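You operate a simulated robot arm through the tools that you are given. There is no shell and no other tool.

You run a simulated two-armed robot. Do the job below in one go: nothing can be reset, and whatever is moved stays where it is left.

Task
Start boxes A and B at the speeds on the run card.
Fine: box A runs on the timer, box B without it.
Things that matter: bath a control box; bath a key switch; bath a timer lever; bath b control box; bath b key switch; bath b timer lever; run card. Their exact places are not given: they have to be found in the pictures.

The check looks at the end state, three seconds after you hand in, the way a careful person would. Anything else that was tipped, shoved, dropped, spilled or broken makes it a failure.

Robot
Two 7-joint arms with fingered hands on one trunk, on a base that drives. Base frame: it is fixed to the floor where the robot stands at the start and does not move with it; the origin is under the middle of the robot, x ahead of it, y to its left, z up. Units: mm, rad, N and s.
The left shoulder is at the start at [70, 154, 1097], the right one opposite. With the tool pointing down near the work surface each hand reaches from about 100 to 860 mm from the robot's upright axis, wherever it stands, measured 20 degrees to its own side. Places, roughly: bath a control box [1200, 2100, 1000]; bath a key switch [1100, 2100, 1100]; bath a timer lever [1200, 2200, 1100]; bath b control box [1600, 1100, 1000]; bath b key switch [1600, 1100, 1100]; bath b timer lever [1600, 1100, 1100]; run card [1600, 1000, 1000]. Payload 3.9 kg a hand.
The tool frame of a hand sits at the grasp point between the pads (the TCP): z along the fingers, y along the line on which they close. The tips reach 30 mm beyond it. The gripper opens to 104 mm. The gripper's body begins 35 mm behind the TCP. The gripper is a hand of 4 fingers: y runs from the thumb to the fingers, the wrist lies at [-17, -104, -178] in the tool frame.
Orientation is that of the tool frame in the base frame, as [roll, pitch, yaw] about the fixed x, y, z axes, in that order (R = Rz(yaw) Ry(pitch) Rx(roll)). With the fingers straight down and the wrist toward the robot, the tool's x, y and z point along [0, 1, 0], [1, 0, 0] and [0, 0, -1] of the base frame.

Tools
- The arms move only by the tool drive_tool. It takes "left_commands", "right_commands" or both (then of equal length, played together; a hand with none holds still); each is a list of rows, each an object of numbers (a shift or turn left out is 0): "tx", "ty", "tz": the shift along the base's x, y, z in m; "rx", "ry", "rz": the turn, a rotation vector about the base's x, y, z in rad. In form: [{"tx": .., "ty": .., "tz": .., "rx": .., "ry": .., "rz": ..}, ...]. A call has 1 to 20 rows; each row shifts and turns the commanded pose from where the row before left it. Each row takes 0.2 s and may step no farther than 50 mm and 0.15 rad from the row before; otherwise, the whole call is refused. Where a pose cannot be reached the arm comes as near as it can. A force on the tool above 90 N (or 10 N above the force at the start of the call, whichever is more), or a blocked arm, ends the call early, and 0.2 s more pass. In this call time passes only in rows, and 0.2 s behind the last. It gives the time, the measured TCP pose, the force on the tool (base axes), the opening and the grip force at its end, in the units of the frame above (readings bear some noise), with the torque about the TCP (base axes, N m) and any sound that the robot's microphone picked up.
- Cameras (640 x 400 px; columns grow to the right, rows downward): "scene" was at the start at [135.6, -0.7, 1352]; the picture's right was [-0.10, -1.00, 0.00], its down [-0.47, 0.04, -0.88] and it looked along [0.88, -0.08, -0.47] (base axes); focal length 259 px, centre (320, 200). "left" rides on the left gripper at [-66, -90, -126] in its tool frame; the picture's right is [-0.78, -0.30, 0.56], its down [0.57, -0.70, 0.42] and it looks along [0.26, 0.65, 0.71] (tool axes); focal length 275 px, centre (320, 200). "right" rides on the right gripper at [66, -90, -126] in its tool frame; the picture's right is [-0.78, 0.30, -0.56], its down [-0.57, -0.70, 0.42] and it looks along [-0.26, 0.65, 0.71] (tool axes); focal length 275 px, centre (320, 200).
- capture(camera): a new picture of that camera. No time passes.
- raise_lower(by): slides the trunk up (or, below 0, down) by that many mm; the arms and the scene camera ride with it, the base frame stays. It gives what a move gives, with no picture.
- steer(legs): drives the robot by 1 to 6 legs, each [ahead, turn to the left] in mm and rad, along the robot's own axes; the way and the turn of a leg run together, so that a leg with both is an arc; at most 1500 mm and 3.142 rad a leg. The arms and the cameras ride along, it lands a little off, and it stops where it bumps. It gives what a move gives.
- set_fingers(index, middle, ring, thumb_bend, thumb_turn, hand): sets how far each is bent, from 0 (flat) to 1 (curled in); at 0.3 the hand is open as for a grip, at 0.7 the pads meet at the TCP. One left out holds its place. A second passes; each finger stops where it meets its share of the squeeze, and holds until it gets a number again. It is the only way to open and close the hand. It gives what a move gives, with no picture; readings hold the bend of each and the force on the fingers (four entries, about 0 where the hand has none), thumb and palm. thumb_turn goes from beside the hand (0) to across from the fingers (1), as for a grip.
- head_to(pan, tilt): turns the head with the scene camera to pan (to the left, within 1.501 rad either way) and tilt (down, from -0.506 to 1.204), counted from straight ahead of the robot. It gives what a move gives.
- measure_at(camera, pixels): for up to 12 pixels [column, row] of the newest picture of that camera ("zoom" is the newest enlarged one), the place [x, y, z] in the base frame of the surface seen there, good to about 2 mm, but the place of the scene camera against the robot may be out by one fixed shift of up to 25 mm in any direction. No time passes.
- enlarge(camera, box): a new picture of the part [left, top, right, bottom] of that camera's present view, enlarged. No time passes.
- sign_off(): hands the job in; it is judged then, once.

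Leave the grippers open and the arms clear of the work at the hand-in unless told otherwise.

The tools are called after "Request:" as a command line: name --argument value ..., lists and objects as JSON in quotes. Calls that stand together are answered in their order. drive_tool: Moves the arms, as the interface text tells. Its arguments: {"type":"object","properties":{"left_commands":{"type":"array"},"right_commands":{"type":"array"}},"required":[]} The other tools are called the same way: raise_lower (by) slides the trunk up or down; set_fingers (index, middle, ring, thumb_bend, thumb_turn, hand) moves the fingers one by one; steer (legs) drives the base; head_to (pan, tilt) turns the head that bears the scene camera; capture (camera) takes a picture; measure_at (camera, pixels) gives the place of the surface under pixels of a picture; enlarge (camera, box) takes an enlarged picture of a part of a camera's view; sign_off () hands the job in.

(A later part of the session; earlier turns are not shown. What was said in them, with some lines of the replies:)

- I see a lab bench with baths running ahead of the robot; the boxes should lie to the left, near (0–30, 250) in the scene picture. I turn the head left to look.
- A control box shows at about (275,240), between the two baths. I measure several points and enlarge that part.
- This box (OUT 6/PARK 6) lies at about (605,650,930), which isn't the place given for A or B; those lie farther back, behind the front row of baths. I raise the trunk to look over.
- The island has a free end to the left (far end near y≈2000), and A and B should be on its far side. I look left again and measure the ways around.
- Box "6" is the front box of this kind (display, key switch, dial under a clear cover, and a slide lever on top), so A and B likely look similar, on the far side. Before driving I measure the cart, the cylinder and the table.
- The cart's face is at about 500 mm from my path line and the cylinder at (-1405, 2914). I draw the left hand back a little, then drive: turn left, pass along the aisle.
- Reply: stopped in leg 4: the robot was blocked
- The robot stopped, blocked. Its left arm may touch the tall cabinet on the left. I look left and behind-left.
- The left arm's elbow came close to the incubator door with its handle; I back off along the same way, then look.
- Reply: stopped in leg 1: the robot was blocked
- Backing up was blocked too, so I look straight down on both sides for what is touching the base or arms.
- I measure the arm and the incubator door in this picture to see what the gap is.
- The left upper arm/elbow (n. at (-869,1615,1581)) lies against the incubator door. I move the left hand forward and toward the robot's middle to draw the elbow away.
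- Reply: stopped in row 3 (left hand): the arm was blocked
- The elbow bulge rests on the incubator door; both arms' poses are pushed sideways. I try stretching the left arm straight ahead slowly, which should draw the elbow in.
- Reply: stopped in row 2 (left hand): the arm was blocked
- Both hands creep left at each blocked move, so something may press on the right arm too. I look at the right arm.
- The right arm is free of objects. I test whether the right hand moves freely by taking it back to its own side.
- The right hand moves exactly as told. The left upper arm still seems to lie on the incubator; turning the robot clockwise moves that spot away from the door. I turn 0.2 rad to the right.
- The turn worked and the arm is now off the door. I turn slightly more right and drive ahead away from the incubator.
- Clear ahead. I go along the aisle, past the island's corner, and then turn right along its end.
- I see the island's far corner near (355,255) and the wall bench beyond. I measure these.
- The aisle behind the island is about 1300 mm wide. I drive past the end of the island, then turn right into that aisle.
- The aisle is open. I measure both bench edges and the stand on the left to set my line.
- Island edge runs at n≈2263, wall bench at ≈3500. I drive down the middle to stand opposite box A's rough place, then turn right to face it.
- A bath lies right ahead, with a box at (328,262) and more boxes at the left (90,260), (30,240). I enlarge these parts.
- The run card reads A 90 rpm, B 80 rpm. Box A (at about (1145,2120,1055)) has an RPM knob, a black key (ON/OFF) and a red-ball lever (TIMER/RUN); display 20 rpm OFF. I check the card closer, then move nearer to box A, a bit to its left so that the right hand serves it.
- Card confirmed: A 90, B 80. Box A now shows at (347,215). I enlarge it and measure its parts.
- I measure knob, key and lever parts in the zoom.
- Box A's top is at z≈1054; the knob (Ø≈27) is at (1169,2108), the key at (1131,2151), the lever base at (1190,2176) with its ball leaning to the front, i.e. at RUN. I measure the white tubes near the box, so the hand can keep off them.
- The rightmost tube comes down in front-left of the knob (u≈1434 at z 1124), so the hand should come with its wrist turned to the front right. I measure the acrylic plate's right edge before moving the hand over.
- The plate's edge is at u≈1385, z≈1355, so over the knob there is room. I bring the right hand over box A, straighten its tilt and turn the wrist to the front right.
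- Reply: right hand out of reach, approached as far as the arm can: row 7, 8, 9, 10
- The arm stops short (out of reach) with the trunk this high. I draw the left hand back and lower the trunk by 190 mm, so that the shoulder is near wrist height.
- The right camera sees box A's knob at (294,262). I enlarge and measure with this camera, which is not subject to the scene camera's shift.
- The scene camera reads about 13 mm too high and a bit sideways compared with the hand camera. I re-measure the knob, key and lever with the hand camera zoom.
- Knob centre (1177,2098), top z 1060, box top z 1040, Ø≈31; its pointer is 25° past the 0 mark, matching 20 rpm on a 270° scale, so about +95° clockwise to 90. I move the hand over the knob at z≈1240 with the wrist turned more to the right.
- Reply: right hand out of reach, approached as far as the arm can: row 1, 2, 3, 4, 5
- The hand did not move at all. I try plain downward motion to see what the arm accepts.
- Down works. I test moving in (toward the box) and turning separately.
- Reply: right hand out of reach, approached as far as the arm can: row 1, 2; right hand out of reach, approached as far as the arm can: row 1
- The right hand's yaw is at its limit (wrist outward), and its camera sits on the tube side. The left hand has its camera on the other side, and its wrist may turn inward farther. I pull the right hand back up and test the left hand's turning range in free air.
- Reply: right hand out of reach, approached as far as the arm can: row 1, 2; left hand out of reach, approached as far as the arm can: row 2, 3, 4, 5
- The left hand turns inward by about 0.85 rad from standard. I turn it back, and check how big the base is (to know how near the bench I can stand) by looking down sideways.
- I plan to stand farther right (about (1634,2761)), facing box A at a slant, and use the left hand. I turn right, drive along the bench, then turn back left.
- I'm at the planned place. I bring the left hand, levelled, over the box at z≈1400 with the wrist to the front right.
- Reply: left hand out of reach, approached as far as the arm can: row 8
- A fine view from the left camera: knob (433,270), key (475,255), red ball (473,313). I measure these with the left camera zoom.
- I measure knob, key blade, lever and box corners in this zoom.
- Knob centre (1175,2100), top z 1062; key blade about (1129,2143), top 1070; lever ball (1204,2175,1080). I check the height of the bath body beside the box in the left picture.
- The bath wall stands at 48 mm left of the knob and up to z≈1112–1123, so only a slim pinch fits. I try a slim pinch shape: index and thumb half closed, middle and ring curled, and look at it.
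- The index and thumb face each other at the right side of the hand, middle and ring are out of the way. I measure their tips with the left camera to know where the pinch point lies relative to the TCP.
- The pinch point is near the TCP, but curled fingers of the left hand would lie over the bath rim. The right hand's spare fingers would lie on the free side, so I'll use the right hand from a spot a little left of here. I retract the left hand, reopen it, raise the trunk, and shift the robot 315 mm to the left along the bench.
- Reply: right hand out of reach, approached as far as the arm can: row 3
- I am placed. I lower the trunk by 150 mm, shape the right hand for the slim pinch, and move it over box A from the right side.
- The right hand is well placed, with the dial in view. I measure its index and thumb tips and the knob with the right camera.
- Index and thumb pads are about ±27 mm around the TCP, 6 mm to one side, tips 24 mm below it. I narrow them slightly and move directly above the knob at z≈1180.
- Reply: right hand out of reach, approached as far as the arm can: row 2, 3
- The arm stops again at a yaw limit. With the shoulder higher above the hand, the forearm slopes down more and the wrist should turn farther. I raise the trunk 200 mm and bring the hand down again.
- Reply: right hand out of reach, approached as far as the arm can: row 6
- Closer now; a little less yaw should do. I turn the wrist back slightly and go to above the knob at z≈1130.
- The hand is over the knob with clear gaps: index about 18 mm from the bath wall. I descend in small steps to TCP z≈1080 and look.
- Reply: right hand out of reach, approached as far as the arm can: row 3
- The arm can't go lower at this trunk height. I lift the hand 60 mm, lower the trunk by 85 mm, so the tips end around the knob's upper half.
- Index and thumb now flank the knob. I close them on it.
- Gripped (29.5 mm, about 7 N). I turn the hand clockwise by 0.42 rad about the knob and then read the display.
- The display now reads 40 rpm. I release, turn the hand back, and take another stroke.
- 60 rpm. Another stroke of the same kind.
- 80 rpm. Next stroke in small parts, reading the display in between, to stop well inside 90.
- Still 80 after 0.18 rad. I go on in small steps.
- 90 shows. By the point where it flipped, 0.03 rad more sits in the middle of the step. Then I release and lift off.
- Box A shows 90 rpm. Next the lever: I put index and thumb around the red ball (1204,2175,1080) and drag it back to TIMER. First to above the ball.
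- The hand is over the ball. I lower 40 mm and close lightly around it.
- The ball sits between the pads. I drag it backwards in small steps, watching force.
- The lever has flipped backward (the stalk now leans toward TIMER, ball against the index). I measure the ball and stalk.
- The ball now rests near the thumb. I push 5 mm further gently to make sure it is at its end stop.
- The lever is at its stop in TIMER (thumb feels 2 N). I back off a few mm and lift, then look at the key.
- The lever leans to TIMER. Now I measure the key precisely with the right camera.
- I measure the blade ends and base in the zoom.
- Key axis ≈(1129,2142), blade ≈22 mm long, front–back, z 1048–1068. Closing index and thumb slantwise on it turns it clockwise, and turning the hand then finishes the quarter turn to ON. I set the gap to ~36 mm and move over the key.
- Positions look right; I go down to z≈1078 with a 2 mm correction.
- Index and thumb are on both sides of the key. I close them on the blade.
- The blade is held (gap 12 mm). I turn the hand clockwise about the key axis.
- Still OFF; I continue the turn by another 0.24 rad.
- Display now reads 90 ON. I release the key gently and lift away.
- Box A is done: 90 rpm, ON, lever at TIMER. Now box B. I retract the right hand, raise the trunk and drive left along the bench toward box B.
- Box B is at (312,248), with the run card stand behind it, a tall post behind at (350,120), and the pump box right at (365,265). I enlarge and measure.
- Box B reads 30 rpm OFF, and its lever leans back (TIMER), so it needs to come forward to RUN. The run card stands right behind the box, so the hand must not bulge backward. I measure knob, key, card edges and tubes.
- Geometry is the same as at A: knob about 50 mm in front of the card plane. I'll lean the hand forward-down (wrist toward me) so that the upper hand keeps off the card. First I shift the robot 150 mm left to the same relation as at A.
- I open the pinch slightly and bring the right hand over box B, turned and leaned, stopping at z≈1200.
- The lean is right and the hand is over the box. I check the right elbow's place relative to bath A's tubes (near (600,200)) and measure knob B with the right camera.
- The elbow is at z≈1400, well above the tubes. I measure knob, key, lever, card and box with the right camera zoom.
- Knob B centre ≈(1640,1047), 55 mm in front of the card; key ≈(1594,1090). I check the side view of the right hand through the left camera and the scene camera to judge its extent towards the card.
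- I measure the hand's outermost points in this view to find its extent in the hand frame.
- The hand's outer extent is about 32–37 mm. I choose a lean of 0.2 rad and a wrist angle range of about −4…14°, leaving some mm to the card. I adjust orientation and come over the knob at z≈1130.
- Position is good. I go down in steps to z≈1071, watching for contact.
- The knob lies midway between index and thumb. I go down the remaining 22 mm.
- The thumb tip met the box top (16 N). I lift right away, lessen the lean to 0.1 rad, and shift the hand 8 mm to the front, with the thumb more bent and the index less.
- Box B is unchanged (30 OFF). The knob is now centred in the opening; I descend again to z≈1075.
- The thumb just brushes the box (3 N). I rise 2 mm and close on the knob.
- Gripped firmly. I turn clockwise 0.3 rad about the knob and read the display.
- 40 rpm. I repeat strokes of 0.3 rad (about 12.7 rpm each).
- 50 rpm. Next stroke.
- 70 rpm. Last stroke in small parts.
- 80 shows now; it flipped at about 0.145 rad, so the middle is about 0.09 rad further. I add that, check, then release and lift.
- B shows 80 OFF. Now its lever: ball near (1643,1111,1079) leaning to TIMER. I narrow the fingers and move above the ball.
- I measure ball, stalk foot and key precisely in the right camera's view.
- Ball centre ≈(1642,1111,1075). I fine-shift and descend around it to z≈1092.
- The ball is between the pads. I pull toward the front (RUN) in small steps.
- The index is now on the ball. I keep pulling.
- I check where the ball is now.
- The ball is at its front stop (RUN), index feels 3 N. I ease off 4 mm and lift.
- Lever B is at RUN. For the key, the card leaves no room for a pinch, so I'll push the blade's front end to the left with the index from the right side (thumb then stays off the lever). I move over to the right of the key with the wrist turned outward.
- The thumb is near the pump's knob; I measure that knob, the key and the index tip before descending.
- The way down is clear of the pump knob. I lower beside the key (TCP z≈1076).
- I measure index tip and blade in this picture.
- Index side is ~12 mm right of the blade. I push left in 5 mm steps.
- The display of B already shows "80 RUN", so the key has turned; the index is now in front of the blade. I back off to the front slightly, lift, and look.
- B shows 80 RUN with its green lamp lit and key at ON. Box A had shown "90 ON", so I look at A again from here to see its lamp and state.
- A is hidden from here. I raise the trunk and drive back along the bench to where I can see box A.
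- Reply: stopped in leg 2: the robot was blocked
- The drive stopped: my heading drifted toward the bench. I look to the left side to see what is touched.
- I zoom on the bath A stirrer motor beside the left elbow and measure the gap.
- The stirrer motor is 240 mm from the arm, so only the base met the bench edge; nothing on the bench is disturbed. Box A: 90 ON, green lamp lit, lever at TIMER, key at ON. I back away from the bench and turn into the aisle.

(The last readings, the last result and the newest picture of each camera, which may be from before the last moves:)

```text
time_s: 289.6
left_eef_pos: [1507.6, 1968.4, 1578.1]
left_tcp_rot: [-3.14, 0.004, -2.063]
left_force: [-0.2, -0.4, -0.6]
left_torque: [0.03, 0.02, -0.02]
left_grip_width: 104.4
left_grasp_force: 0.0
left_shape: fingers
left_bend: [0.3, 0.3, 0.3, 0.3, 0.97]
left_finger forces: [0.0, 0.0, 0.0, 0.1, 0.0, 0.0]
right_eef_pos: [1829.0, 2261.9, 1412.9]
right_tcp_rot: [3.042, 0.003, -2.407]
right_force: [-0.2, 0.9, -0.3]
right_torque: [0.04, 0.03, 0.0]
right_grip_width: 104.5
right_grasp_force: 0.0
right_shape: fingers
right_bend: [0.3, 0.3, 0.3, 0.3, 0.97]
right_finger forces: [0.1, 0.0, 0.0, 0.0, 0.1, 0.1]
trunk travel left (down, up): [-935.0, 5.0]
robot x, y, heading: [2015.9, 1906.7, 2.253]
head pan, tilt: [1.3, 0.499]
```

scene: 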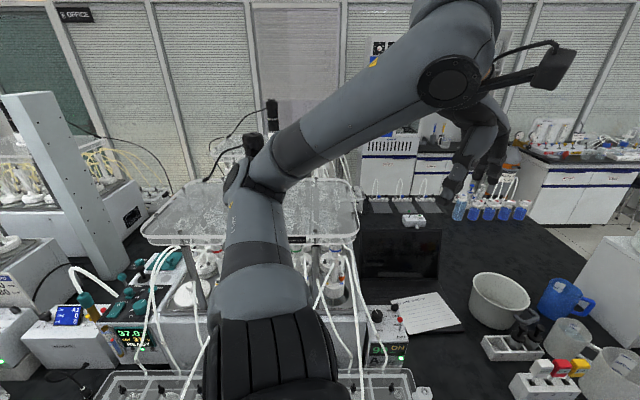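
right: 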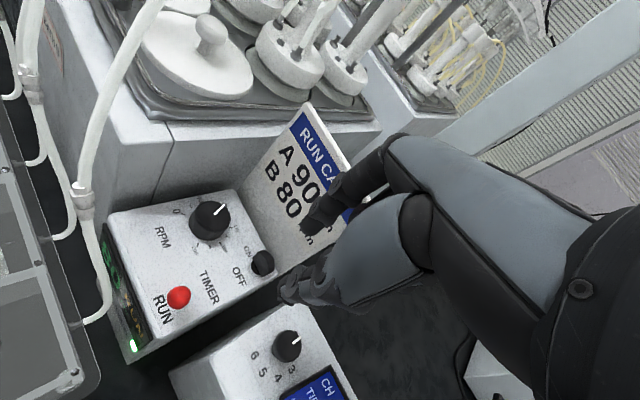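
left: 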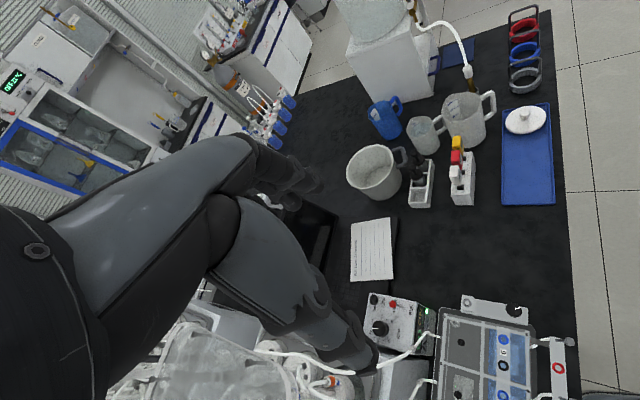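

I turn right so both arms are over the aisle, then take final looks at boxes A and B.

Request:
steer --legs '[[0, -0.9]]'

Request:
head_to --pan 1.5 --tilt 0.5

Request:
capture --camera "scene"

```text
time_s: 292.3
left_eef_pos: [1747.9, 2346.8, 1578.0]
left_tcp_rot: [-3.138, 0.004, -2.964]
left_force: [0.3, 0.3, 0.6]
left_torque: [0.02, -0.01, 0.02]
left_grip_width: 104.5
left_grasp_force: 0.1
left_shape: fingers
left_bend: [0.3, 0.3, 0.3, 0.3, 0.97]
left_finger forces: [0.0, 0.0, 0.0, 0.0, 0.0, 0.1]
right_eef_pos: [2180.5, 2276.4, 1411.1]
right_tcp_rot: [3.044, 0.003, 2.975]
right_force: [0.1, 0.7, -0.7]
right_torque: [-0.02, -0.01, -0.01]
right_grip_width: 104.2
right_grasp_force: 0.0
right_shape: fingers
right_bend: [0.3, 0.3, 0.3, 0.3, 0.97]
right_finger forces: [0.0, 0.0, 0.0, 0.0, 0.1, 0.0]
trunk travel left (down, up): [-935.0, 5.0]
robot x, y, heading: [2019.2, 1906.5, 1.351]
head pan, tilt: [1.3, 0.499]
```

```text
time_s: 293.0
left_eef_pos: [1748.2, 2346.1, 1576.6]
left_tcp_rot: [-3.141, 0.004, -2.966]
left_force: [0.7, 0.4, 0.9]
left_torque: [-0.03, -0.02, 0.01]
left_grip_width: 104.3
left_grasp_force: 0.1
left_shape: fingers
left_bend: [0.3, 0.3, 0.3, 0.3, 0.97]
left_finger forces: [0.0, 0.0, 0.0, 0.0, 0.0, 0.1]
right_eef_pos: [2180.2, 2275.8, 1411.4]
right_tcp_rot: [3.041, 0.004, 2.973]
right_force: [-0.2, -0.2, -0.6]
right_torque: [0.01, 0.03, -0.02]
right_grip_width: 104.1
right_grasp_force: 0.0
right_shape: fingers
right_bend: [0.3, 0.3, 0.3, 0.3, 0.97]
right_finger forces: [0.0, 0.0, 0.0, 0.1, 0.0, 0.0]
trunk travel left (down, up): [-935.0, 5.0]
robot x, y, heading: [2017.7, 1902.9, 1.352]
head pan, tilt: [1.499, 0.499]
```

```text
taken
```

scene: 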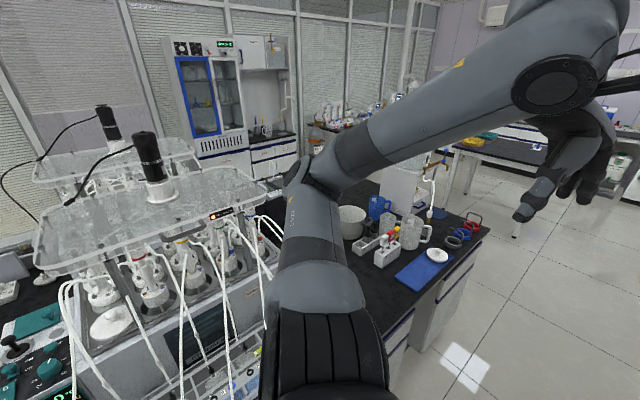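

Both arms are clear over the aisle. For a last check of box B, I turn right so that the head can see it.

Request:
steer --legs '[[0, -1.9]]'

Request:
head_to --pan -1.45 --tilt 0.6

Request:
capture --camera "scene"

```text
time_s: 298.0
left_eef_pos: [2519.9, 2021.8, 1576.8]
left_tcp_rot: [-3.139, 0.004, 1.427]
left_force: [0.2, 0.6, 0.3]
left_torque: [-0.03, 0.02, -0.02]
left_grip_width: 104.7
left_grasp_force: 0.0
left_shape: fingers
left_bend: [0.3, 0.3, 0.3, 0.3, 0.97]
left_finger forces: [0.0, 0.0, 0.0, 0.1, 0.1, 0.0]
right_eef_pos: [2316.4, 1634.4, 1412.0]
right_tcp_rot: [3.042, 0.004, 1.083]
right_force: [-1.0, 0.2, 0.5]
right_torque: [0.03, 0.0, 0.02]
right_grip_width: 104.1
right_grasp_force: 0.2
right_shape: fingers
right_bend: [0.3, 0.3, 0.3, 0.3, 0.97]
right_finger forces: [0.0, 0.1, 0.0, 0.0, 0.0, 0.0]
trunk travel left (down, up): [-935.0, 5.0]
robot x, y, heading: [2016.8, 1908.4, -0.543]
head pan, tilt: [1.499, 0.499]
```

```text
time_s: 300.5
left_eef_pos: [2520.4, 2022.4, 1577.8]
left_tcp_rot: [-3.139, 0.003, 1.427]
left_force: [0.9, -1.0, 0.5]
left_torque: [-0.06, -0.02, 0.01]
left_grip_width: 104.8
left_grasp_force: 0.1
left_shape: fingers
left_bend: [0.3, 0.3, 0.3, 0.3, 0.97]
left_finger forces: [0.0, 0.0, 0.1, 0.0, 0.0, 0.0]
right_eef_pos: [2316.6, 1634.9, 1411.8]
right_tcp_rot: [3.043, 0.004, 1.081]
right_force: [-0.4, 0.4, -0.5]
right_torque: [0.01, -0.02, -0.03]
right_grip_width: 104.3
right_grasp_force: 0.1
right_shape: fingers
right_bend: [0.3, 0.3, 0.3, 0.3, 0.97]
right_finger forces: [0.0, 0.0, 0.0, 0.0, 0.0, 0.1]
trunk travel left (down, up): [-935.0, 5.0]
robot x, y, heading: [2015.4, 1905.5, -0.537]
head pan, tilt: [-1.45, 0.6]
```

```text
taken
```

scene: 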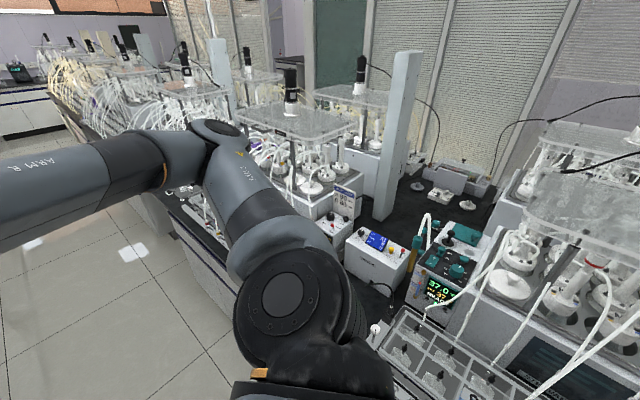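

Request:
enlarge --camera "scene" --box '[290, 170, 418, 290]'

```text
3.33 times, centred on (354, 230) of scene
```

zoom: 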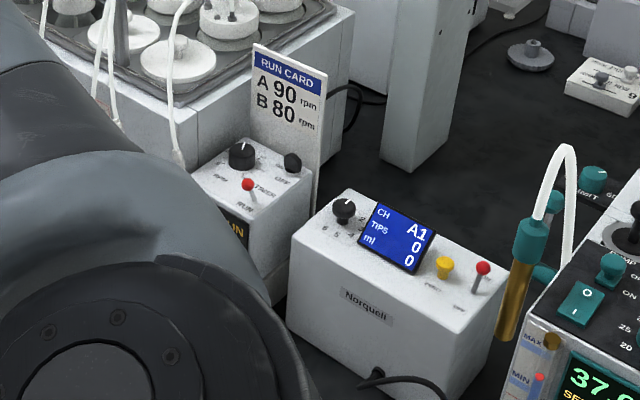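

Box B still shows RUN, with its lever at RUN and key at ON. The run card stands upright and the pump is untouched. Box A was last seen at 90 ON on TIMER with its lamp lit. Both hands are open and the arms are over the aisle, so I hand in.

Request:
sign_off

```text
The job is handed in.
```

Both boxes are started at the run card speeds, and I have handed the job in.

| Box | Speed | Key | Lever | Display |
|---|---|---|---|---|
| A | 90 rpm | ON | TIMER | "90 ON", green lamp lit |
| B | 80 rpm | ON | RUN (no timer) | "80 RUN", green lamp lit |

I last saw A's display and lever just before backing away from the bench. B was checked again right before hand-in: key and lever as above, its display partly hidden but reading RUN.

There were three contacts along the way:

- **Incubator:** on the drive out, the left arm came up against the incubator door and the robot stopped. I turned off it. The display read "OFF 21 °C" afterwards and I saw no change to its controls.
- **Box B:** the right thumb pressed on the box top with about 16 N before I lifted it. The box still read 30 rpm OFF afterwards.
- **Bench edge:** driving back to check A, the robot was blocked at the island bench. The stirrer motor was about 240 mm from the arm, so I took it to be the base against the bench edge. Nothing on the bench looked moved.

The run card stands upright, both hands are open, and the arms are clear over the aisle.
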